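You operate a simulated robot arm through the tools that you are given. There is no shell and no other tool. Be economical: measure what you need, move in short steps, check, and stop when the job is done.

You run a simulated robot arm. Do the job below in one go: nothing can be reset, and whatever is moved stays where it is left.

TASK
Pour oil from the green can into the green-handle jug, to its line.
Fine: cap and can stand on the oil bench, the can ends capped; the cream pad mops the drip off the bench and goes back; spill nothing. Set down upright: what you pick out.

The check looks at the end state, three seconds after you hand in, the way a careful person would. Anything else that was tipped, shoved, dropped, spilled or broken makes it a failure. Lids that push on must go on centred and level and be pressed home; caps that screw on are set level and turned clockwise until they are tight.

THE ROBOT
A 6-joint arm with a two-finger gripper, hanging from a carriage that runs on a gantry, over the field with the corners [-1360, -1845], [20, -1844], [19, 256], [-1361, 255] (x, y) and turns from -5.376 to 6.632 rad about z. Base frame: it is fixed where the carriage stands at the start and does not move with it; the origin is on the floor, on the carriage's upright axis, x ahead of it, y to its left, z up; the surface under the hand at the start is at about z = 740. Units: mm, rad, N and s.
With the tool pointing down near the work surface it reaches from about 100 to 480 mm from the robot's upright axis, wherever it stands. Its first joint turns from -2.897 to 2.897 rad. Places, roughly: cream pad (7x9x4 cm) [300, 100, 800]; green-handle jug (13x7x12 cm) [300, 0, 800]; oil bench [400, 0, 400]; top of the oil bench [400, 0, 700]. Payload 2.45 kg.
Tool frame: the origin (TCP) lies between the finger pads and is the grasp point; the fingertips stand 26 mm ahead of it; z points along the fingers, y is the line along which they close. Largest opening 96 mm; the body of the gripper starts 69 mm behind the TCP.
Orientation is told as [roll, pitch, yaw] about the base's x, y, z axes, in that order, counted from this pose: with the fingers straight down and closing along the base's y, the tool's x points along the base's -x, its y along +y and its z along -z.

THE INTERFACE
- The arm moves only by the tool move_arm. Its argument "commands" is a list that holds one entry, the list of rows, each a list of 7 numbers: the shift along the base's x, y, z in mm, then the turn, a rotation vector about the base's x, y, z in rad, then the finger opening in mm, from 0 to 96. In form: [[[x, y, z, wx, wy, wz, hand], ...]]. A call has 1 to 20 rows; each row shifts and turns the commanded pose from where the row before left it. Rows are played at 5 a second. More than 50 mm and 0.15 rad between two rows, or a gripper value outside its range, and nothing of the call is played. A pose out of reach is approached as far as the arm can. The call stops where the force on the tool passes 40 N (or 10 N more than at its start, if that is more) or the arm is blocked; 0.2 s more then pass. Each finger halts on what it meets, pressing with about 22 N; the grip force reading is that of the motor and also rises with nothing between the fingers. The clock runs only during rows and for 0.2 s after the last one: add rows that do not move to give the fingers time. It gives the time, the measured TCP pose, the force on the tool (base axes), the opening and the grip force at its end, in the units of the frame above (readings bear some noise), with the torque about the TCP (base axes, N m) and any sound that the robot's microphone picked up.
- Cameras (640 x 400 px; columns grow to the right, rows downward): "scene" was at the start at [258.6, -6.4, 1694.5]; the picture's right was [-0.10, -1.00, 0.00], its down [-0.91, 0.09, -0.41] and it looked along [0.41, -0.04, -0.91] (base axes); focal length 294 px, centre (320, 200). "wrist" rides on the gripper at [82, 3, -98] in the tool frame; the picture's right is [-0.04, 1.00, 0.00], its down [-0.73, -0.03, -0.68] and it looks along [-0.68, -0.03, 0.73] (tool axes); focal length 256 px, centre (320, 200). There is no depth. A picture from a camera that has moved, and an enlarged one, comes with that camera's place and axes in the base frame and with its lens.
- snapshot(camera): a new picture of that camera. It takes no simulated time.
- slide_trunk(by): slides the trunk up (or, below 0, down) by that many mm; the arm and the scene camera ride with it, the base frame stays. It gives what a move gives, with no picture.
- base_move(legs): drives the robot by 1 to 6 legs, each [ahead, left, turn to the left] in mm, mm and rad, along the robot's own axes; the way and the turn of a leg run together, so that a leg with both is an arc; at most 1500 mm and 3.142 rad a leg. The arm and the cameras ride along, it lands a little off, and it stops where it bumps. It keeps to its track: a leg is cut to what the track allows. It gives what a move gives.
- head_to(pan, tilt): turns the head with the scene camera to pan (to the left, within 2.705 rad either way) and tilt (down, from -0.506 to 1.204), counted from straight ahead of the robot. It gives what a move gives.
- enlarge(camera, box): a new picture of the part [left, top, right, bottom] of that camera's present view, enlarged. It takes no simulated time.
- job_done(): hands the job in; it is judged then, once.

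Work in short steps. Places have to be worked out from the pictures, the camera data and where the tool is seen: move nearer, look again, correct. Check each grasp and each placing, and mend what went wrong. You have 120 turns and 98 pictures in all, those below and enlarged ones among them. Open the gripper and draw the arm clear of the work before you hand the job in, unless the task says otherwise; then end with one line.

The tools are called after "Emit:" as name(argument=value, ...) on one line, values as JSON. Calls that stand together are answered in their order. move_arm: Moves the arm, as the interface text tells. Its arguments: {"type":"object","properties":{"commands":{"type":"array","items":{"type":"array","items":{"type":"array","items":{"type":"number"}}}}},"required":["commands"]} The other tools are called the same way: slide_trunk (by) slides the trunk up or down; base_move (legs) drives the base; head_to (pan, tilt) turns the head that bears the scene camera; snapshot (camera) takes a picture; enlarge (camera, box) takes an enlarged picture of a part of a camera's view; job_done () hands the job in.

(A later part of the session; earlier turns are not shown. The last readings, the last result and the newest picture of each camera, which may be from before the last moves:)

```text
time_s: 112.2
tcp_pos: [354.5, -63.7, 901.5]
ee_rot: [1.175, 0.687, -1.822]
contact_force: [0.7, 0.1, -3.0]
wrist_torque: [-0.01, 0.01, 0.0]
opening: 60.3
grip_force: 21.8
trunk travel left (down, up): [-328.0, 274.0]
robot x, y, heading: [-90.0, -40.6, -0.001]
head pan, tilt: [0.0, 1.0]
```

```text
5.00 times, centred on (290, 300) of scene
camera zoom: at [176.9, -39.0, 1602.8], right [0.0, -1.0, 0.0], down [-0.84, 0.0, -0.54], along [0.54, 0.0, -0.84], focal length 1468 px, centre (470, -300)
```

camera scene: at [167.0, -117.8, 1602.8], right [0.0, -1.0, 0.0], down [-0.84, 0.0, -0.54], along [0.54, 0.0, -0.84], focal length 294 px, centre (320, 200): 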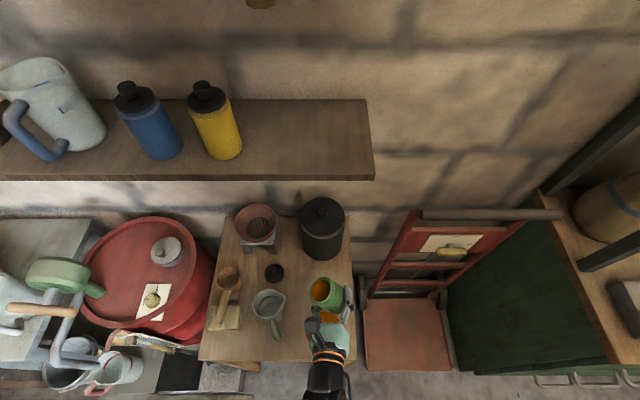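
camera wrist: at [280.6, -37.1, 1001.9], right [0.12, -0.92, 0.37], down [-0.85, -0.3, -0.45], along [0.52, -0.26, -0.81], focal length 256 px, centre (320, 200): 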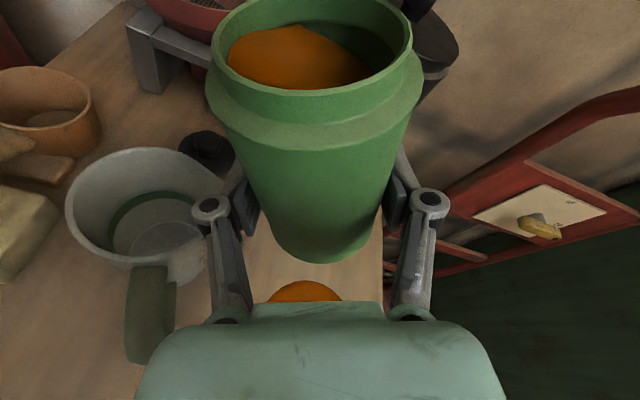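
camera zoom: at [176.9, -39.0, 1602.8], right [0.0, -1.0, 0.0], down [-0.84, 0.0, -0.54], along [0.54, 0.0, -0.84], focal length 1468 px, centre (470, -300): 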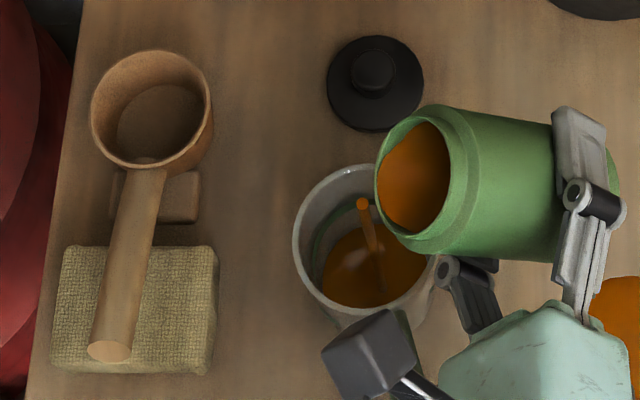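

The green line is still above the oil. I continue two more small tilts.

Emit:
move_arm(commands=[[[0, 0, 0, -0.048, 0, 0.0145, 50], [0, 0, 0, -0.048, 0, 0.0145, 50], [0, 0, 0, 0, 0, 0, 50], [0, 0, 0, 0, 0, 0, 50], [0, 0, 0, -0.048, 0, 0.0145, 50], [0, 0, 0, -0.048, 0, 0.0145, 50], [0, 0, 0, 0, 0, 0, 50], [0, 0, 0, 0, 0, 0, 50], [0, 0, 0, 0, 0, 0, 50], [0, 0, 0, 0, 0, 0, 50]]])

Emit:
enlarge(camera="scene", box=[270, 270, 350, 330])

```text
time_s: 114.4
tcp_pos: [355.3, -64.3, 901.5]
ee_rot: [1.223, 0.499, -1.737]
contact_force: [-1.0, -0.8, -2.9]
wrist_torque: [0.01, -0.01, -0.01]
opening: 60.2
grip_force: 21.9
trunk travel left (down, up): [-328.0, 274.0]
robot x, y, heading: [-90.8, -39.7, 0.003]
head pan, tilt: [0.0, 1.0]
```

```text
6.67 times, centred on (310, 300) of scene
camera zoom: at [176.9, -39.0, 1602.8], right [0.0, -1.0, 0.0], down [-0.84, 0.0, -0.54], along [0.54, 0.0, -0.84], focal length 1958 px, centre (387, -467)
```

zoom: 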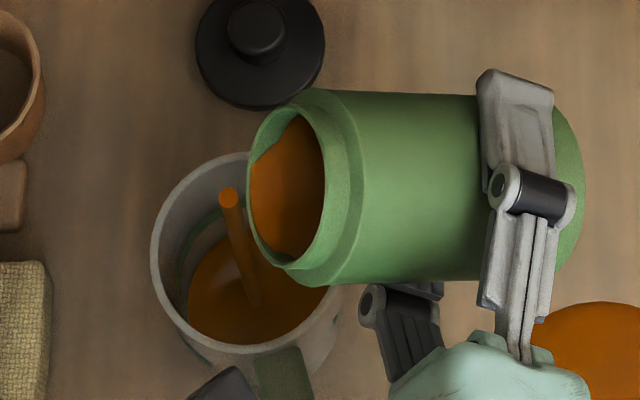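

Getting close to the line. I hold without tilting to let the flow die and look again.

Emit:
move_arm(commands=[[[0, 0, 0, 0, 0, 0, 50], [0, 0, 0, 0, 0, 0, 50], [0, 0, 0, 0, 0, 0, 50], [0, 0, 0, 0, 0, 0, 50], [0, 0, 0, 0, 0, 0, 50]]])

Emit:
enlarge(camera="scene", box=[280, 280, 328, 310])

```text
time_s: 115.6
tcp_pos: [355.2, -64.8, 901.2]
ee_rot: [1.223, 0.498, -1.738]
contact_force: [0.2, 0.9, -2.0]
wrist_torque: [-0.02, 0.0, 0.02]
opening: 60.1
grip_force: 22.1
trunk travel left (down, up): [-328.0, 274.0]
robot x, y, heading: [-88.8, -37.4, 0.001]
head pan, tilt: [0.0, 1.0]
```

```text
13.33 times, centred on (304, 295) of scene
camera zoom: at [176.9, -39.0, 1602.8], right [0.0, -1.0, 0.0], down [-0.84, 0.0, -0.54], along [0.54, 0.0, -0.84], focal length 3915 px, centre (533, -1067)
```

zoom: 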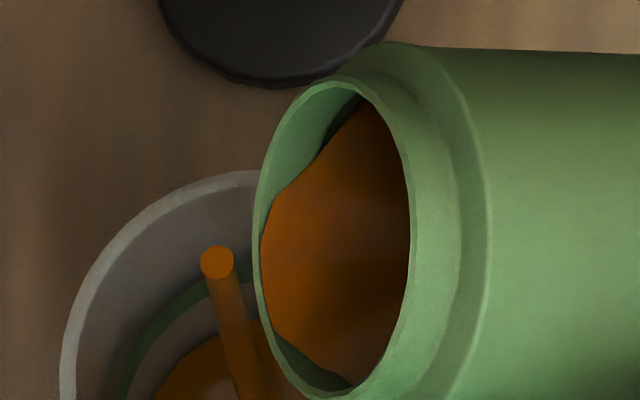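

Line still ~15–20 mm above the oil by geometry. I continue: two more tilts with holds.

Emit:
move_arm(commands=[[[0, 0, 0, -0.048, 0, 0.0145, 50], [0, 0, 0, -0.048, 0, 0.0145, 50], [0, 0, 0, 0, 0, 0, 50], [0, 0, 0, 0, 0, 0, 50], [0, 0, 0, 0, 0, 0, 50], [0, 0, 0, 0, 0, 0, 50], [0, 0, 0, 0, 0, 0, 50], [0, 0, 0, 0, 0, 0, 50], [0, 0, 0, 0, 0, 0, 50], [0, 0, 0, 0, 0, 0, 50]]])

Emit:
enlarge(camera="scene", box=[276, 276, 340, 326])

```text
time_s: 117.8
tcp_pos: [353.5, -65.1, 901.3]
ee_rot: [1.239, 0.405, -1.702]
contact_force: [-0.4, -0.5, -1.8]
wrist_torque: [0.0, 0.0, 0.02]
opening: 60.3
grip_force: 22.0
trunk travel left (down, up): [-328.0, 274.0]
robot x, y, heading: [-93.3, -42.5, 0.004]
head pan, tilt: [0.0, 1.0]
```

```text
8.00 times, centred on (308, 301) of scene
camera zoom: at [176.9, -39.0, 1602.8], right [0.0, -1.0, 0.0], down [-0.84, 0.0, -0.54], along [0.54, 0.0, -0.84], focal length 2349 px, centre (416, -608)
```

zoom: 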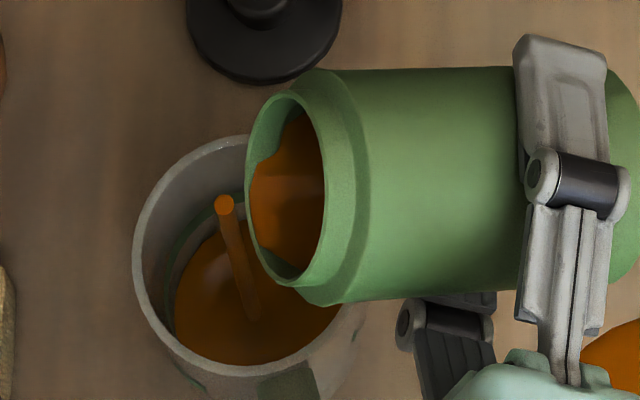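

Rising slowly; gap still there. Two further tilts with holds.

Emit:
move_arm(commands=[[[0, 0, 0, -0.048, 0, 0.0145, 50], [0, 0, 0, -0.048, 0, 0.0145, 50], [0, 0, 0, 0, 0, 0, 50], [0, 0, 0, 0, 0, 0, 50], [0, 0, 0, 0, 0, 0, 50], [0, 0, 0, 0, 0, 0, 50], [0, 0, 0, 0, 0, 0, 50], [0, 0, 0, 0, 0, 0, 50], [0, 0, 0, 0, 0, 0, 50], [0, 0, 0, 0, 0, 0, 50]]])

Emit:
enlarge(camera="scene", box=[276, 276, 340, 326])

```text
time_s: 120.0
tcp_pos: [354.4, -64.2, 902.5]
ee_rot: [1.247, 0.309, -1.668]
contact_force: [-0.6, 0.0, -1.4]
wrist_torque: [0.03, -0.03, -0.06]
opening: 60.2
grip_force: 22.2
trunk travel left (down, up): [-328.0, 274.0]
robot x, y, heading: [-91.2, -39.6, -0.001]
head pan, tilt: [0.0, 1.0]
```

```text
8.00 times, centred on (308, 301) of scene
camera zoom: at [176.9, -39.0, 1602.8], right [0.0, -1.0, 0.0], down [-0.84, 0.0, -0.54], along [0.54, 0.0, -0.84], focal length 2349 px, centre (416, -608)
```

zoom: 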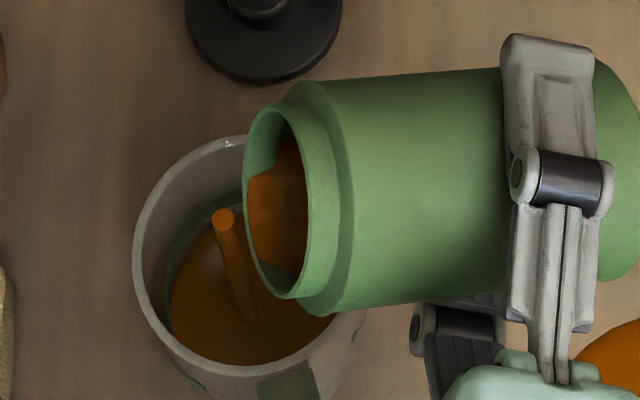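

Gap now ~8 mm. I hold about 1 s more with a half-size tilt and check.

Emit:
move_arm(commands=[[[0, 0, 0, -0.048, 0, 0.0145, 50], [0, 0, 0, 0, 0, 0, 50], [0, 0, 0, 0, 0, 0, 50], [0, 0, 0, 0, 0, 0, 50], [0, 0, 0, 0, 0, 0, 50]]])

Emit:
enlarge(camera="scene", box=[280, 282, 328, 320])

```text
time_s: 121.2
tcp_pos: [353.0, -63.5, 901.6]
ee_rot: [1.256, 0.262, -1.656]
contact_force: [0.0, -0.3, -1.7]
wrist_torque: [-0.01, -0.01, 0.02]
opening: 60.2
grip_force: 22.4
trunk travel left (down, up): [-328.0, 274.0]
robot x, y, heading: [-89.7, -40.0, -0.002]
head pan, tilt: [0.0, 1.0]
```

```text
10.53 times, centred on (304, 301) of scene
camera zoom: at [176.9, -39.0, 1602.8], right [0.0, -1.0, 0.0], down [-0.84, 0.0, -0.54], along [0.54, 0.0, -0.84], focal length 3091 px, centre (488, -863)
```

zoom: 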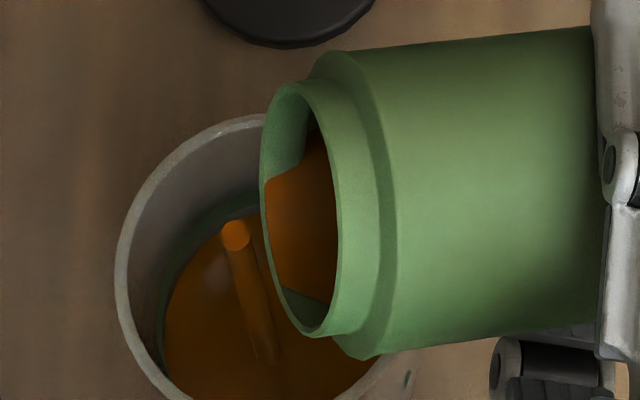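

Oil appears to reach the lower edge of the ring. I roll back to stop the flow and check unobstructed.

Emit:
move_arm(commands=[[[0, 0, 0, 0.134, 0, -0.0405, 50], [0, 0, 0, 0.134, 0, -0.0405, 50], [0, 0, 0, 0.134, 0, -0.0405, 50], [0, 0, 0, 0, 0, 0, 50], [0, 0, 0, 0, 0, 0, 50], [0, 0, 0, 0, 0, 0, 50]]])

Emit:
enlarge(camera="scene", box=[276, 276, 340, 326])

Emit:
snapshot(camera="wrist")

```text
time_s: 122.6
tcp_pos: [353.7, -63.3, 901.1]
ee_rot: [1.183, 0.658, -1.81]
contact_force: [0.2, -0.2, -2.1]
wrist_torque: [0.01, 0.02, -0.01]
opening: 60.3
grip_force: 22.1
trunk travel left (down, up): [-328.0, 274.0]
robot x, y, heading: [-93.2, -37.5, 0.0]
head pan, tilt: [0.0, 1.0]
```

```text
8.00 times, centred on (308, 301) of scene
camera zoom: at [176.9, -39.0, 1602.8], right [0.0, -1.0, 0.0], down [-0.84, 0.0, -0.54], along [0.54, 0.0, -0.84], focal length 2349 px, centre (416, -608)
```

zoom: 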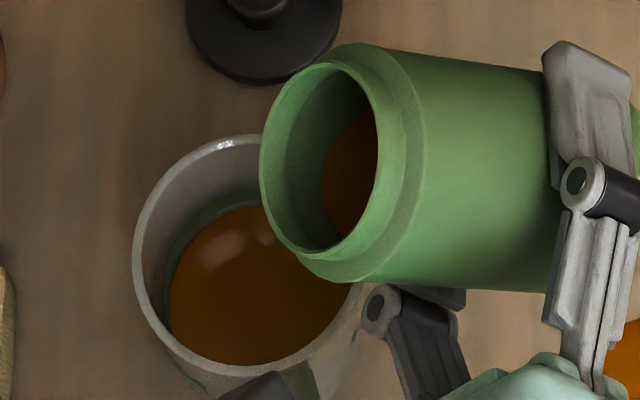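

```text
32 pictures are left
camera wrist: at [274.6, -4.1, 982.5], right [0.23, -0.67, 0.71], down [-0.79, -0.55, -0.27], along [0.57, -0.5, -0.65], focal length 256 px, centre (320, 200)
```

wrist: 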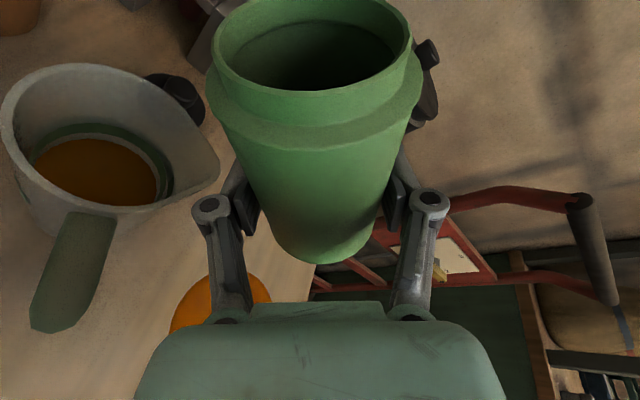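

I zoom into the wrist view for the level against the ring.

Emit:
enlarge(camera="wrist", box=[10, 90, 210, 230])

```text
2.86 times, centred on (110, 160) of wrist
camera zoom: at [274.6, -4.1, 982.5], right [0.23, -0.67, 0.71], down [-0.79, -0.55, -0.27], along [0.57, -0.5, -0.65], focal length 731 px, centre (920, 314)
```

zoom: 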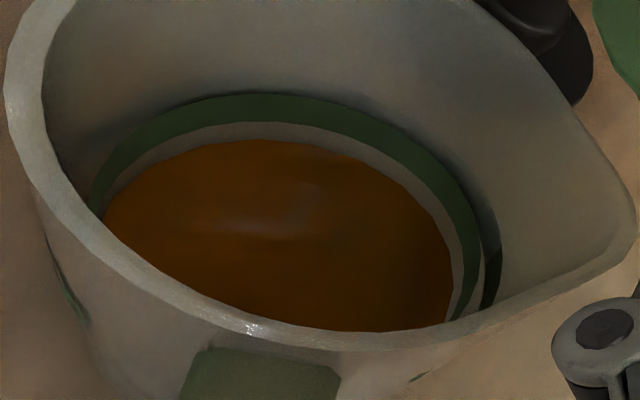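

Oil is still a bit under the ring (gap ~0.6 of the ring's own width). I resume the pour at a slightly higher tilt for ~1.5 s.

Emit:
move_arm(commands=[[[0, 0, 0, -0.134, 0, 0.0405, 50], [0, 0, 0, -0.134, 0, 0.0405, 50], [0, 0, 0, -0.134, 0, 0.0405, 50], [0, 0, 0, -0.048, 0, 0.0145, 50], [0, 0, 0, 0, 0, 0, 50], [0, 0, 0, 0, 0, 0, 50], [0, 0, 0, 0, 0, 0, 50], [0, 0, 0, 0, 0, 0, 50], [0, 0, 0, 0, 0, 0, 50], [0, 0, 0, 0, 0, 0, 50]]])

Emit:
enlarge(camera="scene", box=[276, 276, 340, 326])

```text
time_s: 124.8
tcp_pos: [353.9, -64.7, 902.2]
ee_rot: [1.258, 0.214, -1.639]
contact_force: [-0.3, 0.6, -1.7]
wrist_torque: [-0.01, -0.02, -0.01]
opening: 60.2
grip_force: 22.3
trunk travel left (down, up): [-328.0, 274.0]
robot x, y, heading: [-91.6, -41.1, 0.0]
head pan, tilt: [0.0, 1.0]
```

```text
8.00 times, centred on (308, 301) of scene
camera zoom: at [176.9, -39.0, 1602.8], right [0.0, -1.0, 0.0], down [-0.84, 0.0, -0.54], along [0.54, 0.0, -0.84], focal length 2349 px, centre (416, -608)
```

zoom: 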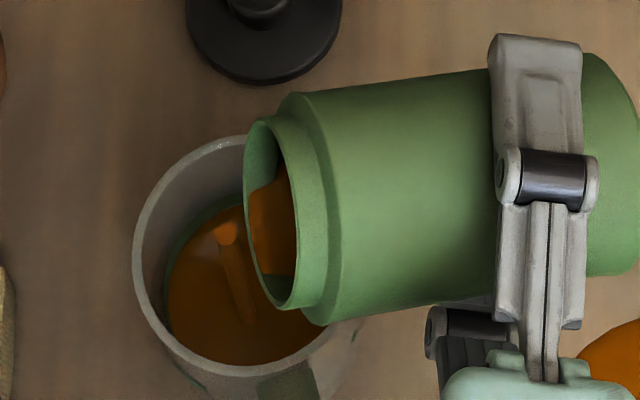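

Nearly at the ring. Another 1.2 s with a small tilt, then roll back and check with the wrist camera.

Emit:
move_arm(commands=[[[0, 0, 0, -0.048, 0, 0.0145, 50], [0, 0, 0, 0, 0, 0, 50], [0, 0, 0, 0, 0, 0, 50], [0, 0, 0, 0, 0, 0, 50], [0, 0, 0, 0, 0, 0, 50], [0, 0, 0, 0.134, 0, -0.0405, 50], [0, 0, 0, 0.134, 0, -0.0405, 50], [0, 0, 0, 0.134, 0, -0.0405, 50], [0, 0, 0, 0.096, 0, -0.029, 50], [0, 0, 0, 0, 0, 0, 50], [0, 0, 0, 0, 0, 0, 50]]])

Emit:
enlarge(camera="wrist", box=[10, 90, 210, 230])

```text
time_s: 127.2
tcp_pos: [355.3, -63.7, 901.1]
ee_rot: [1.184, 0.661, -1.81]
contact_force: [-0.7, -0.2, -1.7]
wrist_torque: [0.03, -0.01, 0.05]
opening: 60.1
grip_force: 22.3
trunk travel left (down, up): [-328.0, 274.0]
robot x, y, heading: [-90.3, -35.8, -0.002]
head pan, tilt: [0.0, 1.0]
```

```text
2.86 times, centred on (110, 160) of wrist
camera zoom: at [274.9, -4.4, 983.0], right [0.23, -0.67, 0.71], down [-0.79, -0.55, -0.27], along [0.57, -0.5, -0.65], focal length 731 px, centre (920, 314)
```

zoom: 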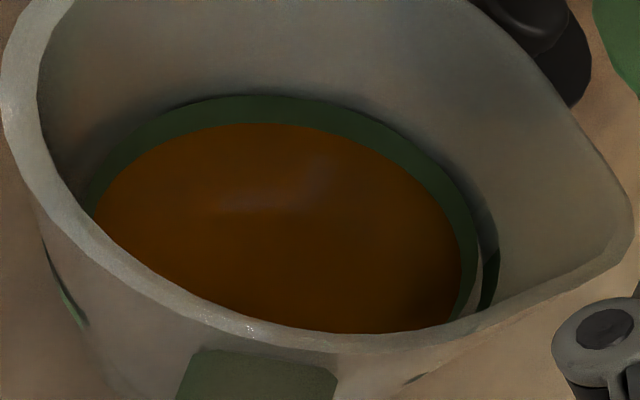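

Oil now touches the ring's lower edge. I add a little more to bring it into the middle of the ring.

Emit:
move_arm(commands=[[[0, 0, 0, -0.134, 0, 0.0405, 50], [0, 0, 0, -0.134, 0, 0.0405, 50], [0, 0, 0, -0.134, 0, 0.0405, 50], [0, 0, 0, -0.125, 0, 0.0375, 50], [0, 0, 0, 0, 0, 0, 50], [0, 0, 0, 0, 0, 0, 50], [0, 0, 0, 0, 0, 0, 50], [0, 0, 0, 0, 0, 0, 50], [0, 0, 0, 0, 0, 0, 50], [0, 0, 0, 0.134, 0, -0.0405, 50], [0, 0, 0, 0.134, 0, -0.0405, 50], [0, 0, 0, 0.134, 0, -0.0405, 50], [0, 0, 0, 0.125, 0, -0.0375, 50], [0, 0, 0, 0, 0, 0, 50], [0, 0, 0, 0, 0, 0, 50]]])

Emit:
enlarge(camera="wrist", box=[10, 90, 210, 230])

```text
time_s: 130.4
tcp_pos: [353.9, -65.0, 902.1]
ee_rot: [1.184, 0.66, -1.812]
contact_force: [0.8, 0.2, -1.4]
wrist_torque: [-0.01, 0.0, -0.01]
opening: 60.0
grip_force: 21.8
trunk travel left (down, up): [-328.0, 274.0]
robot x, y, heading: [-92.6, -39.9, -0.003]
head pan, tilt: [0.0, 1.0]
```

```text
2.86 times, centred on (110, 160) of wrist
camera zoom: at [274.7, -4.4, 982.9], right [0.23, -0.67, 0.71], down [-0.79, -0.55, -0.27], along [0.57, -0.5, -0.65], focal length 731 px, centre (920, 314)
```

zoom: 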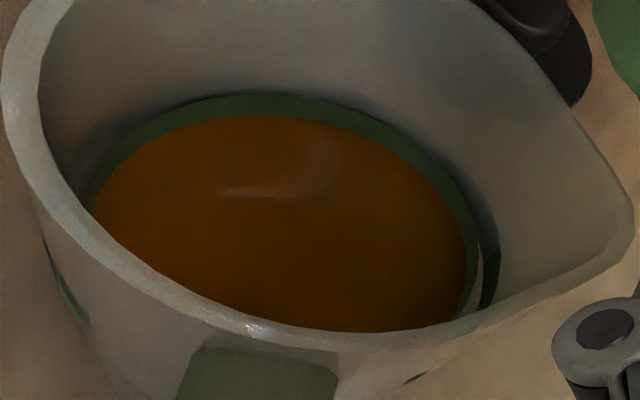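

A third up the ring. One more short addition to reach the middle.

Emit:
move_arm(commands=[[[0, 0, 0, -0.134, 0, 0.0405, 50], [0, 0, 0, -0.134, 0, 0.0405, 50], [0, 0, 0, -0.134, 0, 0.0405, 50], [0, 0, 0, -0.134, 0, 0.0405, 50], [0, 0, 0, 0, 0, 0, 50], [0, 0, 0, 0, 0, 0, 50], [0, 0, 0, 0, 0, 0, 50], [0, 0, 0, 0.134, 0, -0.0405, 50], [0, 0, 0, 0.134, 0, -0.0405, 50], [0, 0, 0, 0.134, 0, -0.0405, 50], [0, 0, 0, 0.134, 0, -0.0405, 50], [0, 0, 0, 0, 0, 0, 50], [0, 0, 0, 0, 0, 0, 50]]])

Emit:
enlarge(camera="wrist", box=[10, 90, 210, 230])

```text
time_s: 133.2
tcp_pos: [353.8, -63.5, 901.9]
ee_rot: [1.183, 0.66, -1.811]
contact_force: [0.9, 0.0, -1.1]
wrist_torque: [-0.02, 0.01, -0.03]
opening: 60.0
grip_force: 21.6
trunk travel left (down, up): [-328.0, 274.0]
robot x, y, heading: [-91.7, -40.4, 0.001]
head pan, tilt: [0.0, 1.0]
```

```text
2.86 times, centred on (110, 160) of wrist
camera zoom: at [274.9, -4.2, 982.9], right [0.23, -0.67, 0.71], down [-0.79, -0.55, -0.27], along [0.57, -0.5, -0.65], focal length 731 px, centre (920, 314)
```

zoom: 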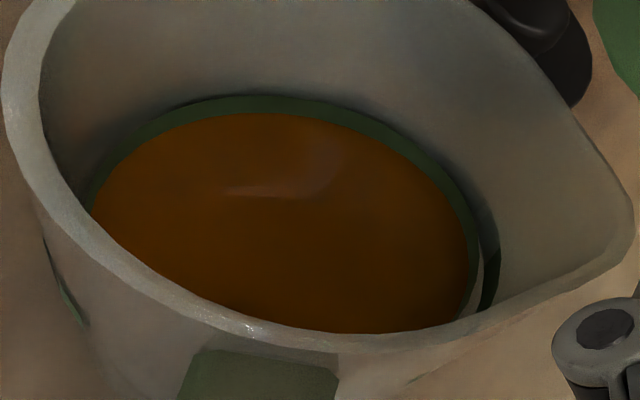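

Oil is at mid-ring: right at the line. I roll the can upright, go right and ahead to its old spot.

Emit:
move_arm(commands=[[[0, 0, 0, 0.134, 0, -0.0405, 50], [0, 0, 0, 0.134, 0, -0.0405, 50], [0, 0, 0, 0.134, 0, -0.0405, 50], [0, 0, 0, 0.134, 0, -0.0405, 50], [0, 0, 0, 0.134, 0, -0.0405, 50], [0, 0, 0, 0.125, 0, -0.0375, 50], [0, 0, 0, 0, 0, 0, 50]]])

Emit:
base_move(legs=[[0, -57, 0], [60, 0, 0]])

Emit:
slide_trunk(by=-122)

Emit:
snapshot(camera="wrist")

```text
time_s: 134.8
tcp_pos: [354.3, -65.1, 901.4]
ee_rot: [0.134, 1.272, -2.992]
contact_force: [0.0, -0.8, -2.0]
wrist_torque: [-0.03, -0.01, -0.02]
opening: 59.8
grip_force: 22.0
trunk travel left (down, up): [-328.0, 274.0]
robot x, y, heading: [-92.0, -39.0, -0.001]
head pan, tilt: [0.0, 1.0]
```

```text
time_s: 136.3
tcp_pos: [414.1, -121.5, 902.6]
ee_rot: [0.139, 1.272, -2.986]
contact_force: [0.6, -0.5, -1.6]
wrist_torque: [0.01, -0.02, 0.02]
opening: 60.2
grip_force: 22.3
trunk travel left (down, up): [-328.0, 274.0]
robot x, y, heading: [-29.9, -98.2, -0.001]
head pan, tilt: [0.0, 1.0]
```

```text
time_s: 137.8
tcp_pos: [414.9, -123.3, 779.6]
ee_rot: [0.136, 1.272, -2.986]
contact_force: [-0.7, 0.0, -1.6]
wrist_torque: [0.03, 0.01, -0.04]
opening: 60.2
grip_force: 21.5
trunk travel left (down, up): [-206.0, 396.0]
robot x, y, heading: [-33.6, -98.0, -0.0]
head pan, tilt: [0.0, 1.0]
```

```text
26 pictures are left
camera wrist: at [342.3, -122.4, 885.9], right [0.01, -1.0, 0.0], down [-0.86, -0.01, -0.5], along [0.5, 0.0, -0.86], focal length 256 px, centre (320, 200)
```

wrist: 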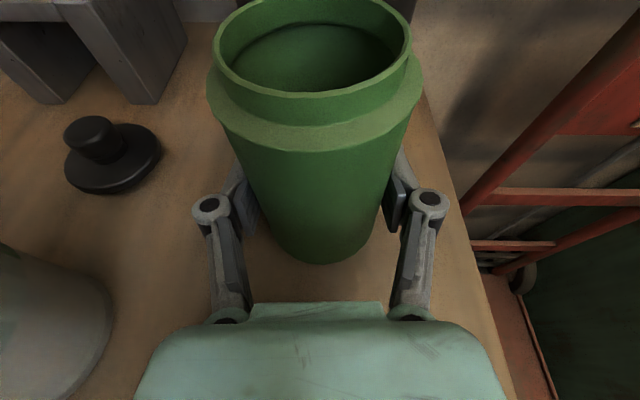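

Clean. I set the can down in 1–2 mm steps.

Emit:
move_arm(commands=[[[0, 0, -2, 0, 0, 0, 50], [0, 0, -2, 0, 0, 0, 50], [0, 0, -1, 0, 0, 0, 50], [0, 0, 0, 0, 0, 0, 50]]])

Emit:
move_arm(commands=[[[0, 0, -1, 0, 0, 0, 50], [0, 0, -1, 0, 0, 0, 50], [0, 0, 0, 0, 0, 0, 50]]])

```text
time_s: 138.8
tcp_pos: [413.8, -121.3, 775.1]
ee_rot: [0.138, 1.273, -2.987]
contact_force: [-1.8, -0.4, 1.1]
wrist_torque: [0.09, 0.06, -0.01]
opening: 59.8
grip_force: 22.1
trunk travel left (down, up): [-206.0, 396.0]
robot x, y, heading: [-29.4, -96.6, -0.002]
head pan, tilt: [0.0, 1.0]
```

```text
time_s: 139.6
tcp_pos: [414.7, -121.9, 773.5]
ee_rot: [0.14, 1.274, -2.985]
contact_force: [1.7, -1.7, 7.6]
wrist_torque: [0.21, -0.01, -0.12]
opening: 60.2
grip_force: 22.2
trunk travel left (down, up): [-206.0, 396.0]
robot x, y, heading: [-34.4, -93.4, 0.0]
head pan, tilt: [0.0, 1.0]
```

Seated. I release, back off, raise, and turn the tool down.

Emit:
move_arm(commands=[[[0, 0, 0, 0, 0, 0, 63], [0, 0, 0, 0, 0, 0, 70], [0, 0, 0, 0, 0, 0, 85], [0, 0, 0, 0, 0, 0, 96], [0, 0, 0, 0, 0, 0, 96]]])

Emit:
base_move(legs=[[-270, 0, 0]])

Emit:
slide_trunk(by=132)

Emit:
move_arm(commands=[[[0, 0, 0, 0, 0.141, 0, 96], [0, 0, 0, 0, 0.141, 0, 96], [0, 0, 0, 0, 0.141, 0, 96], [0, 0, 0, 0, 0.141, 0, 96], [0, 0, 0, 0, 0.141, 0, 96], [0, 0, 0, 0, 0.141, 0, 96], [0, 0, 0, 0, 0.141, 0, 96], [0, 0, 0, 0, 0.141, 0, 96], [0, 0, 0, 0, 0.144, 0, 96], [0, 0, 0, 0, 0, 0.15, 96], [0, 0, 0, 0, 0, 0.15, 96], [0, 0, 0, 0, 0, 0.15, 96], [0, 0, 0, 0, 0, 0.15, 96], [0, 0, 0, 0, 0, 0.15, 96]]])

Emit:
snapshot(camera="scene")

```text
time_s: 140.8
tcp_pos: [415.6, -120.4, 771.6]
ee_rot: [0.137, 1.273, -2.986]
contact_force: [0.4, -0.2, 0.9]
wrist_torque: [0.02, -0.02, 0.02]
opening: 95.9
grip_force: 0.1
trunk travel left (down, up): [-206.0, 396.0]
robot x, y, heading: [-30.4, -98.6, -0.004]
head pan, tilt: [0.0, 1.0]
```

```text
time_s: 142.7
tcp_pos: [146.0, -121.7, 772.8]
ee_rot: [0.139, 1.272, -2.984]
contact_force: [-0.2, -0.1, 1.4]
wrist_torque: [0.02, -0.03, -0.01]
opening: 96.0
grip_force: 0.1
trunk travel left (down, up): [-206.0, 396.0]
robot x, y, heading: [-302.9, -97.5, 0.002]
head pan, tilt: [0.0, 1.0]
```

```text
time_s: 144.3
tcp_pos: [145.7, -121.4, 905.1]
ee_rot: [0.136, 1.272, -2.984]
contact_force: [0.0, 0.1, -0.8]
wrist_torque: [0.0, 0.01, 0.0]
opening: 96.3
grip_force: 0.0
trunk travel left (down, up): [-338.0, 264.0]
robot x, y, heading: [-304.4, -96.0, 0.002]
head pan, tilt: [0.0, 1.0]
```

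```text
time_s: 147.3
tcp_pos: [146.0, -131.7, 903.5]
ee_rot: [-0.011, 0.003, -2.343]
contact_force: [-0.8, 0.2, -0.2]
wrist_torque: [0.03, 0.02, -0.04]
opening: 96.1
grip_force: 0.0
out of reach, approached as far as the arm can: row 7, 9
trunk travel left (down, up): [-338.0, 264.0]
robot x, y, heading: [-305.6, -93.1, 0.003]
head pan, tilt: [0.0, 1.0]
```

```text
25 pictures are left
camera scene: at [-32.8, -96.2, 1612.9], right [0.0, -1.0, 0.0], down [-0.84, 0.0, -0.54], along [0.54, 0.0, -0.84], focal length 294 px, centre (320, 200)
```

scene: 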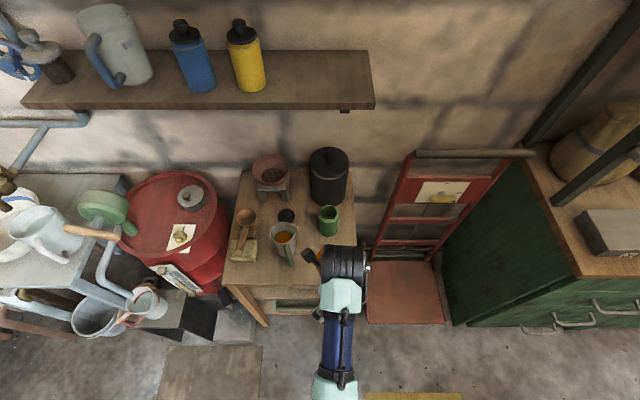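

Can stands, jug filled. Now I wind the wrist to yaw≈+2.75 to have the whole range for tightening.

Emit:
move_arm(commands=[[[0, 2, 0, 0, 0, 0.15, 96], [0, 2, 0, 0, 0, 0.15, 96], [0, 2, 0, 0, 0, 0.15, 96], [0, 2, 0, 0, 0, 0.15, 96], [0, 2, 0, 0, 0, 0.15, 96], [0, 2, 0, 0, 0, 0.15, 96], [0, 2, 0, 0, 0, 0.15, 96], [0, 2, 0, 0, 0, 0.15, 96], [0, 2, 0, 0, 0, 0.15, 96], [0, 2, 0, 0, 0, 0.15, 96], [0, 2, 0, 0, 0, 0.15, 96], [0, 2, 0, 0, 0, 0.15, 96], [0, 2, 0, 0, 0, 0.15, 96], [0, 2, 0, 0, 0, 0.15, 96], [0, 2, 0, 0, 0, 0.15, 96], [0, 0, 0, 0, 0, 0.15, 96], [0, 0, 0, 0, 0, 0.15, 96]]])

Emit:
move_arm(commands=[[[0, 0, 0, 0, 0, 0.15, 80], [0, 0, 0, 0, 0, 0.15, 80], [0, 0, 0, 0, 0, 0.15, 80], [0, 0, 0, 0, 0, 0.15, 80], [0, 0, 0, 0, 0, 0.15, 80], [0, 0, 0, 0, 0, 0.15, 80], [0, 0, 0, 0, 0, 0.15, 80], [0, 0, 0, 0, 0, 0.15, 80], [0, 0, 0, 0, 0, 0.15, 80], [0, 0, 0, 0, 0, 0.15, 80], [0, 0, 0, 0, 0, 0.15, 80], [0, 0, 0, 0, 0, 0.15, 80], [0, 0, 0, 0, 0, 0.15, 80], [0, 0, 0, 0, 0, 0.15, 80], [0, 0, 0, 0, 0, 0.15, 80], [0, 0, 0, 0, 0, 0.15, 80], [0, 0, 0, 0, 0, 0.15, 80], [0, 0, 0, 0, 0, 0, 80]]])

```text
time_s: 150.9
tcp_pos: [144.4, -100.8, 904.7]
ee_rot: [-0.011, 0.003, 0.202]
contact_force: [-1.6, 0.1, 0.0]
wrist_torque: [0.03, 0.02, -0.01]
opening: 95.9
grip_force: 0.0
trunk travel left (down, up): [-338.0, 264.0]
robot x, y, heading: [-300.3, -95.0, 0.006]
head pan, tilt: [0.0, 1.0]
```

```text
time_s: 154.7
tcp_pos: [145.2, -101.1, 905.0]
ee_rot: [-0.012, 0.003, 2.751]
contact_force: [-0.8, -0.3, -0.3]
wrist_torque: [-0.04, -0.02, -0.03]
opening: 80.0
grip_force: 0.0
trunk travel left (down, up): [-338.0, 264.0]
robot x, y, heading: [-300.5, -98.3, 0.002]
head pan, tilt: [0.0, 1.0]
```

I drive to above the cap at (453.5,18.5), passing between the jug and the can.

Emit:
base_move(legs=[[0, 56, 0], [308, 0, 0], [0, 63.5, 0]])

Emit:
snapshot(camera="wrist")

```text
time_s: 157.9
tcp_pos: [452.6, 18.4, 904.2]
ee_rot: [-0.011, 0.003, 2.752]
contact_force: [-0.9, 0.8, -0.7]
wrist_torque: [0.0, -0.01, 0.0]
opening: 79.7
grip_force: 0.1
trunk travel left (down, up): [-338.0, 264.0]
robot x, y, heading: [4.6, 23.4, 0.002]
head pan, tilt: [0.0, 1.0]
```

```text
24 pictures are left
camera wrist: at [524.1, -16.4, 1002.4], right [-0.42, -0.91, -0.01], down [-0.67, 0.3, 0.68], along [-0.61, 0.29, -0.74], focal length 256 px, centre (320, 200)
```

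wrist: 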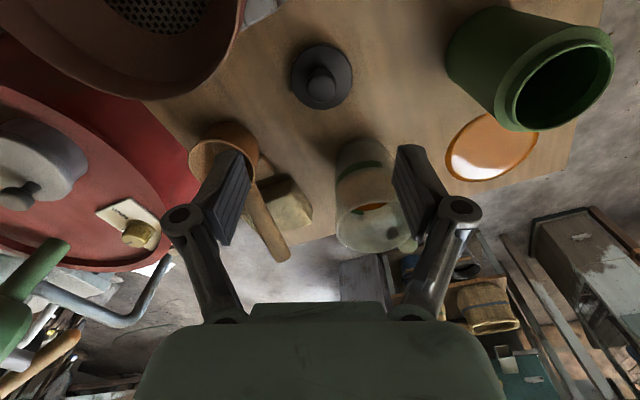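

Cap is under the hand within ~2 mm. I shift +2 in x, lower the trunk and approach with a last few mm by arm.

Emit:
move_arm(commands=[[[2, 0.5, 0, 0, 0, 0, 80], [0, 0, 0, 0, 0, 0, 80]]])

Emit:
slide_trunk(by=-134)

Emit:
snapshot(camera="wrist")

```text
time_s: 158.6
tcp_pos: [454.9, 19.5, 904.5]
ee_rot: [-0.013, 0.005, 2.753]
contact_force: [-0.2, 0.6, 0.6]
wrist_torque: [0.0, 0.01, 0.02]
opening: 80.1
grip_force: 0.1
trunk travel left (down, up): [-338.0, 264.0]
robot x, y, heading: [8.9, 25.7, 0.003]
head pan, tilt: [0.0, 1.0]
```

```text
time_s: 160.2
tcp_pos: [454.4, 19.6, 770.8]
ee_rot: [-0.013, 0.002, 2.752]
contact_force: [-0.6, -0.5, -0.2]
wrist_torque: [0.0, -0.01, -0.02]
opening: 79.7
grip_force: 0.0
trunk travel left (down, up): [-204.0, 398.0]
robot x, y, heading: [5.3, 25.8, 0.004]
head pan, tilt: [0.0, 1.0]
```

```text
23 pictures are left
camera wrist: at [526.1, -15.9, 868.4], right [-0.42, -0.91, -0.01], down [-0.67, 0.3, 0.68], along [-0.61, 0.29, -0.74], focal length 256 px, centre (320, 200)
```

wrist: 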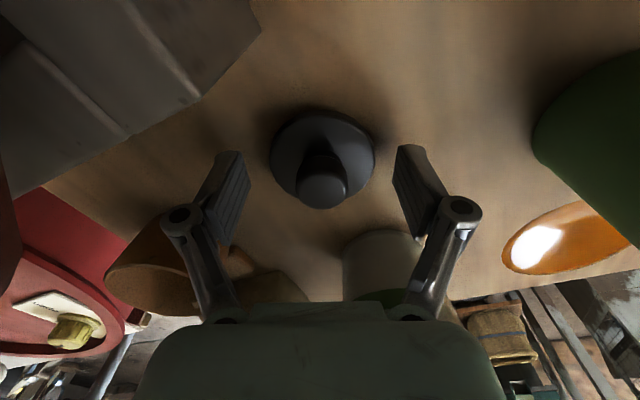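

Centred. Lower 6 mm and close on the flange.

Emit:
move_arm(commands=[[[0, 0, -3, 0, 0, 0, 80], [0, 0, -3, 0, 0, 0, 80], [0, 0, 0, 0, 0, 0, 62], [0, 0, 0, 0, 0, 0, 45], [0, 0, 0, 0, 0, 0, 45], [0, 0, 0, 0, 0, 0, 45]]])

Emit:
slide_trunk(by=140)

Emit:
snapshot(camera="wrist")

```text
time_s: 161.6
tcp_pos: [454.1, 19.8, 764.2]
ee_rot: [-0.013, 0.004, 2.752]
contact_force: [-0.8, -0.5, 2.0]
wrist_torque: [-0.05, 0.03, 0.01]
opening: 54.9
grip_force: 22.0
trunk travel left (down, up): [-204.0, 398.0]
robot x, y, heading: [7.1, 24.0, 0.002]
head pan, tilt: [0.0, 1.0]
```

```text
time_s: 163.2
tcp_pos: [453.3, 19.2, 903.7]
ee_rot: [-0.014, 0.003, 2.751]
contact_force: [0.2, 0.3, -0.5]
wrist_torque: [0.01, 0.01, 0.01]
opening: 54.8
grip_force: 21.8
trunk travel left (down, up): [-344.0, 258.0]
robot x, y, heading: [6.9, 27.4, 0.004]
head pan, tilt: [0.0, 1.0]
```

```text
22 pictures are left
camera wrist: at [525.9, -15.7, 1002.2], right [-0.42, -0.91, -0.01], down [-0.67, 0.3, 0.68], along [-0.61, 0.29, -0.74], focal length 256 px, centre (320, 200)
```

wrist: 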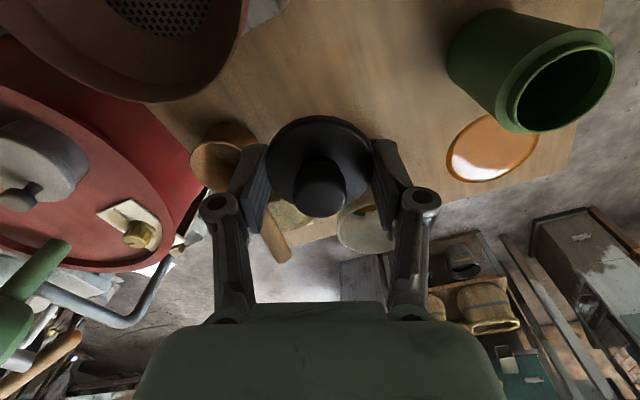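

Cap held level. I move to where the wrist camera looks almost straight down on the can's mouth, to locate it accurately.

Emit:
base_move(legs=[[0, -119, 0], [-86, 0, 0]])

Emit:
snapshot(camera="wrist")

```text
time_s: 165.2
tcp_pos: [369.3, -99.8, 903.7]
ee_rot: [-0.011, 0.001, 2.752]
contact_force: [-0.1, -0.1, -0.8]
wrist_torque: [0.0, 0.01, -0.04]
opening: 54.9
grip_force: 22.3
trunk travel left (down, up): [-344.0, 258.0]
robot x, y, heading: [-81.7, -91.1, 0.0]
head pan, tilt: [0.0, 1.0]
```

```text
21 pictures are left
camera wrist: at [441.2, -134.9, 1002.3], right [-0.42, -0.91, -0.01], down [-0.67, 0.3, 0.68], along [-0.61, 0.29, -0.74], focal length 256 px, centre (320, 200)
```

wrist: 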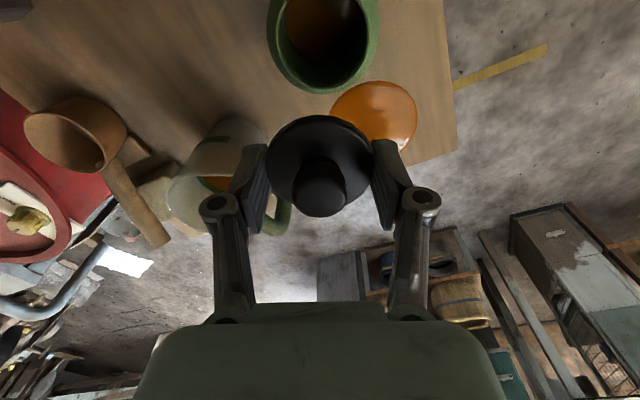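

I zoom in on the mouth to refine its centre.

Emit:
enlarge(camera="wrist", box=[240, 0, 400, 100])

```text
4.00 times, centred on (320, 50) of wrist
camera zoom: at [441.2, -134.9, 1002.3], right [-0.42, -0.91, -0.01], down [-0.67, 0.3, 0.68], along [-0.61, 0.29, -0.74], focal length 1024 px, centre (320, 800)
```

zoom: 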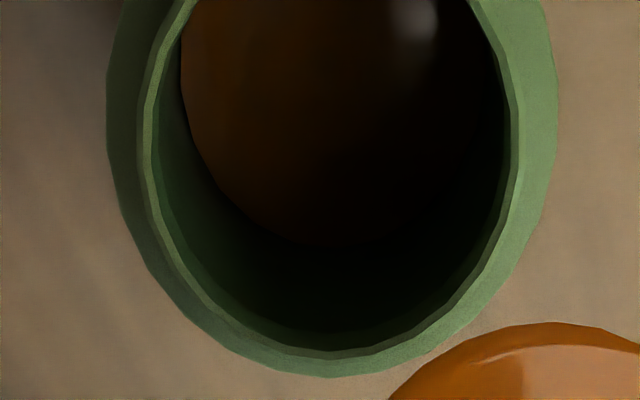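

Lip centre ≈(414.7,-122). I move by (+45.3,-22.2) and lower slowly towards contact.

Emit:
base_move(legs=[[45.3, -22.2, 0]])

Emit:
move_arm(commands=[[[0, 0, -10, 0, 0, 0, 45], [0, 0, -10, 0, 0, 0, 45], [0, 0, -10, 0, 0, 0, 45], [0, 0, -4, 0, 0, 0, 45], [0, 0, 0, 0, 0, 0, 45]]])

Emit:
snapshot(camera="wrist")

```text
time_s: 166.1
tcp_pos: [414.2, -120.9, 904.4]
ee_rot: [-0.011, 0.005, 2.753]
contact_force: [-0.8, 0.0, -0.2]
wrist_torque: [-0.01, -0.02, 0.04]
opening: 54.9
grip_force: 21.7
trunk travel left (down, up): [-344.0, 258.0]
robot x, y, heading: [-34.5, -118.3, 0.0]
head pan, tilt: [0.0, 1.0]
```

```text
time_s: 167.3
tcp_pos: [415.1, -121.7, 869.4]
ee_rot: [-0.012, 0.005, 2.752]
contact_force: [-0.4, -0.7, 0.5]
wrist_torque: [0.02, 0.02, 0.0]
opening: 55.0
grip_force: 21.6
trunk travel left (down, up): [-344.0, 258.0]
robot x, y, heading: [-36.0, -116.3, 0.003]
head pan, tilt: [0.0, 1.0]
```

```text
19 pictures are left
camera wrist: at [486.3, -156.9, 967.3], right [-0.42, -0.91, -0.01], down [-0.67, 0.3, 0.68], along [-0.61, 0.29, -0.74], focal length 256 px, centre (320, 200)
```

wrist: 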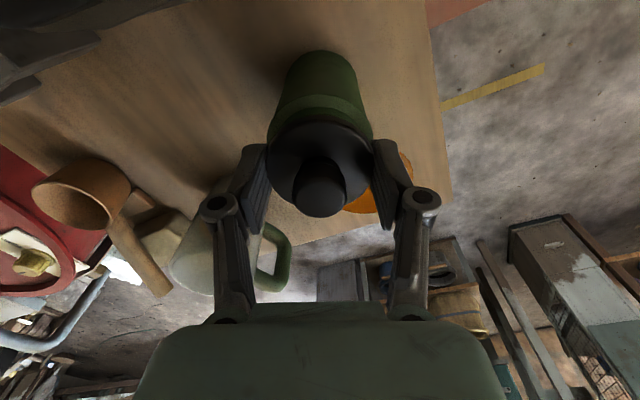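

Aligned over the mouth. I lower further in small steps.

Emit:
move_arm(commands=[[[0, 0, -2, 0, 0, 0, 45], [0, 0, -2, 0, 0, 0, 45], [0, 0, -2, 0, 0, 0, 45], [0, 0, 0, 0, 0, 0, 45]]])

Emit:
move_arm(commands=[[[0, 0, -1, 0, 0, 0, 45], [0, 0, -1, 0, 0, 0, 45], [0, 0, 0, 0, 0, 0, 45]]])

Emit:
move_arm(commands=[[[0, 0, -1, 0, 0, 0, 45], [0, 0, -1, 0, 0, 0, 45], [0, 0, 0, 0, 0, 0, 45]]])

```text
time_s: 168.3
tcp_pos: [415.5, -120.9, 864.6]
ee_rot: [-0.012, 0.005, 2.752]
contact_force: [-0.3, -0.2, -0.9]
wrist_torque: [-0.01, -0.03, 0.02]
opening: 54.7
grip_force: 21.6
trunk travel left (down, up): [-344.0, 258.0]
robot x, y, heading: [-31.5, -116.8, 0.002]
head pan, tilt: [0.0, 1.0]
```

```text
time_s: 169.1
tcp_pos: [413.7, -121.8, 861.5]
ee_rot: [-0.014, 0.004, 2.753]
contact_force: [0.8, -0.7, 0.3]
wrist_torque: [0.02, 0.0, 0.03]
opening: 55.0
grip_force: 21.9
trunk travel left (down, up): [-344.0, 258.0]
robot x, y, heading: [-36.1, -116.9, 0.001]
head pan, tilt: [0.0, 1.0]
```

```text
time_s: 169.9
tcp_pos: [414.4, -121.5, 859.4]
ee_rot: [-0.011, 0.004, 2.751]
contact_force: [0.3, -0.9, 2.4]
wrist_torque: [-0.09, 0.03, -0.04]
opening: 55.0
grip_force: 21.7
trunk travel left (down, up): [-344.0, 258.0]
robot x, y, heading: [-34.0, -114.4, 0.003]
head pan, tilt: [0.0, 1.0]
```

Contact at ≈859.4, about 3 mm above the seated height. I start turning clockwise with a light descent.

Emit:
move_arm(commands=[[[0, 0, -0.5, 0, 0, 0, 45], [0, 0, -0.1, 0, 0, -0.15, 45], [0, 0, -0.1, 0, 0, -0.15, 45], [0, 0, -0.1, 0, 0, -0.15, 45], [0, 0, -0.1, 0, 0, -0.15, 45], [0, 0, -0.1, 0, 0, -0.15, 45], [0, 0, -0.1, 0, 0, -0.15, 45], [0, 0, -0.1, 0, 0, -0.15, 45], [0, 0, -0.1, 0, 0, -0.15, 45], [0, 0, -0.1, 0, 0, -0.15, 45], [0, 0, -0.1, 0, 0, -0.15, 45]]])

```text
time_s: 172.3
tcp_pos: [414.7, -122.2, 858.9]
ee_rot: [-0.012, 0.003, 1.25]
contact_force: [-0.1, -0.5, 9.1]
wrist_torque: [-0.03, 0.0, 0.11]
opening: 55.1
grip_force: 22.0
trunk travel left (down, up): [-344.0, 258.0]
robot x, y, heading: [-30.8, -119.4, -0.0]
head pan, tilt: [0.0, 1.0]
```

Emit:
move_arm(commands=[[[0, 0, -0.07, 0, 0, -0.15, 45], [0, 0, -0.07, 0, 0, -0.15, 45], [0, 0, -0.07, 0, 0, -0.15, 45], [0, 0, -0.07, 0, 0, -0.15, 45], [0, 0, -0.07, 0, 0, -0.15, 45], [0, 0, -0.07, 0, 0, -0.15, 45], [0, 0, -0.07, 0, 0, -0.15, 45], [0, 0, -0.07, 0, 0, -0.15, 45], [0, 0, -0.07, 0, 0, -0.15, 45], [0, 0, -0.07, 0, 0, -0.15, 45]]])

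Emit:
move_arm(commands=[[[0, 0, -0.07, 0, 0, -0.15, 45], [0, 0, -0.07, 0, 0, -0.15, 45], [0, 0, -0.07, 0, 0, -0.15, 45], [0, 0, -0.07, 0, 0, -0.15, 45], [0, 0, -0.07, 0, 0, -0.15, 45], [0, 0, -0.07, 0, 0, -0.15, 45], [0, 0, -0.07, 0, 0, -0.15, 45], [0, 0, -0.07, 0, 0, -0.15, 45]]])

```text
time_s: 174.5
tcp_pos: [417.2, -122.2, 860.0]
ee_rot: [-0.012, 0.004, -0.251]
contact_force: [0.2, 0.7, 11.4]
wrist_torque: [-0.01, -0.01, 0.12]
opening: 54.7
grip_force: 22.3
trunk travel left (down, up): [-344.0, 258.0]
robot x, y, heading: [-34.7, -117.5, -0.003]
head pan, tilt: [0.0, 1.0]
```

```text
time_s: 176.3
tcp_pos: [415.8, -122.5, 856.6]
ee_rot: [-0.011, 0.003, -1.45]
contact_force: [-0.4, 0.6, 10.0]
wrist_torque: [0.02, -0.01, 0.13]
opening: 54.7
grip_force: 21.7
trunk travel left (down, up): [-344.0, 258.0]
robot x, y, heading: [-32.5, -115.1, 0.003]
head pan, tilt: [0.0, 1.0]
```

Steady ~10 N while descending: it threads on. I continue to the end of the range.

Emit:
move_arm(commands=[[[0, 0, -0.05, 0, 0, -0.15, 45], [0, 0, -0.05, 0, 0, -0.15, 45], [0, 0, -0.05, 0, 0, -0.15, 45], [0, 0, -0.05, 0, 0, -0.15, 45], [0, 0, -0.05, 0, 0, -0.15, 45], [0, 0, -0.05, 0, 0, -0.15, 45], [0, 0, -0.05, 0, 0, -0.15, 45], [0, 0, -0.05, 0, 0, -0.15, 45], [0, 0, -0.05, 0, 0, -0.15, 45]]])

Emit:
snapshot(camera="wrist")

```text
time_s: 178.3
tcp_pos: [414.8, -121.8, 857.2]
ee_rot: [-0.012, 0.006, -2.796]
contact_force: [-0.3, -1.5, 12.8]
wrist_torque: [-0.06, 0.03, 0.13]
opening: 55.0
grip_force: 21.9
trunk travel left (down, up): [-344.0, 258.0]
robot x, y, heading: [-33.5, -118.9, 0.005]
head pan, tilt: [0.0, 1.0]
```

```text
18 pictures are left
camera wrist: at [491.6, -99.0, 954.6], right [0.3, -0.95, -0.01], down [-0.7, -0.23, 0.68], along [-0.65, -0.19, -0.74], focal length 256 px, centre (320, 200)
```

wrist: 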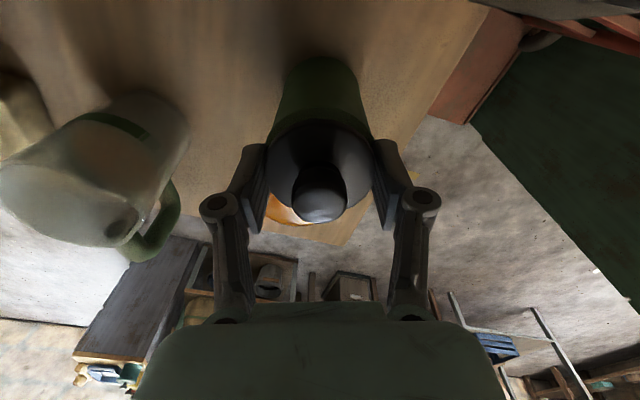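

Cap is near home. I regrip for more turns: release, wind back 2.7 rad, grip again and tighten under light pressure.

Emit:
move_arm(commands=[[[0, 0, 1.2, 0, 0, 0, 54], [0, 0, 0, 0, 0, 0, 64], [0, 0, 0, 0, 0, 0, 72], [0, 0, 0, 0, 0, 0.15, 72], [0, 0, 0, 0, 0, 0.15, 72], [0, 0, 0, 0, 0, 0.15, 72], [0, 0, 0, 0, 0, 0.15, 72], [0, 0, 0, 0, 0, 0.15, 72], [0, 0, 0, 0, 0, 0.15, 72], [0, 0, 0, 0, 0, 0.15, 72], [0, 0, 0, 0, 0, 0.15, 72], [0, 0, 0, 0, 0, 0.15, 72], [0, 0, 0, 0, 0, 0.15, 72], [0, 0, 0, 0, 0, 0.15, 72], [0, 0, 0, 0, 0, 0.15, 72], [0, 0, 0, 0, 0, 0.15, 72], [0, 0, 0, 0, 0, 0.15, 72], [0, 0, 0, 0, 0, 0.15, 72], [0, 0, 0, 0, 0, 0.15, 72]]])

Emit:
move_arm(commands=[[[0, 0, 0, 0, 0, 0, 60], [0, 0, 0, 0, 0, 0, 45], [0, 0, 0, 0, 0, 0, 45], [0, 0, 0, 0, 0, 0, 45]]])

Emit:
move_arm(commands=[[[0, 0, -0.7, 0, 0, 0, 45], [0, 0, -0.7, 0, 0, 0, 45], [0, 0, 0, 0, 0, -0.1, 45], [0, 0, 0, 0, 0, -0.1, 45], [0, 0, 0, 0, 0, -0.1, 45], [0, 0, 0, 0, 0, -0.1, 45]]])

```text
time_s: 182.3
tcp_pos: [413.9, -121.6, 857.5]
ee_rot: [-0.013, 0.003, -0.395]
contact_force: [0.5, -0.3, -0.2]
wrist_torque: [0.01, -0.01, -0.01]
opening: 72.1
grip_force: 0.0
trunk travel left (down, up): [-344.0, 258.0]
robot x, y, heading: [-34.2, -117.2, -0.002]
head pan, tilt: [0.0, 1.0]
```

```text
time_s: 183.3
tcp_pos: [415.5, -122.7, 857.4]
ee_rot: [-0.012, 0.003, -0.395]
contact_force: [-1.2, 1.0, 3.6]
wrist_torque: [0.08, -0.02, 0.01]
opening: 55.5
grip_force: 21.6
trunk travel left (down, up): [-344.0, 258.0]
robot x, y, heading: [-31.8, -118.2, 0.007]
head pan, tilt: [0.0, 1.0]
```

```text
time_s: 184.7
tcp_pos: [415.6, -122.9, 856.3]
ee_rot: [-0.013, 0.004, -0.799]
contact_force: [-0.6, -0.8, 9.0]
wrist_torque: [-0.05, -0.01, 0.05]
opening: 55.2
grip_force: 21.9
trunk travel left (down, up): [-344.0, 258.0]
robot x, y, heading: [-35.6, -120.7, 0.006]
head pan, tilt: [0.0, 1.0]
```

Emit:
move_arm(commands=[[[0, 0, -0.4, 0, 0, -0.15, 45], [0, 0, -0.4, 0, 0, -0.15, 45], [0, 0, -0.05, 0, 0, -0.15, 45], [0, 0, -0.05, 0, 0, -0.15, 45], [0, 0, -0.05, 0, 0, -0.15, 45], [0, 0, -0.05, 0, 0, -0.15, 45], [0, 0, -0.05, 0, 0, -0.15, 45]]])

Emit:
move_arm(commands=[[[0, 0, -0.05, 0, 0, -0.15, 45], [0, 0, -0.05, 0, 0, -0.15, 45], [0, 0, -0.05, 0, 0, -0.15, 45], [0, 0, -0.05, 0, 0, -0.15, 45], [0, 0, -0.05, 0, 0, -0.15, 45], [0, 0, -0.05, 0, 0, -0.15, 45]]])

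```text
time_s: 186.3
tcp_pos: [416.2, -121.5, 855.1]
ee_rot: [-0.012, 0.004, -1.849]
contact_force: [0.5, 0.0, 4.9]
wrist_torque: [0.0, -0.01, 0.12]
opening: 55.4
grip_force: 22.3
trunk travel left (down, up): [-344.0, 258.0]
robot x, y, heading: [-31.8, -120.5, 0.007]
head pan, tilt: [0.0, 1.0]
```

```text
time_s: 187.7
tcp_pos: [415.4, -121.8, 854.8]
ee_rot: [-0.013, 0.005, -2.748]
contact_force: [0.3, 0.4, 8.6]
wrist_torque: [-0.02, 0.04, 0.18]
opening: 55.3
grip_force: 22.4
trunk travel left (down, up): [-344.0, 258.0]
robot x, y, heading: [-33.4, -119.7, -0.004]
head pan, tilt: [0.0, 1.0]
```

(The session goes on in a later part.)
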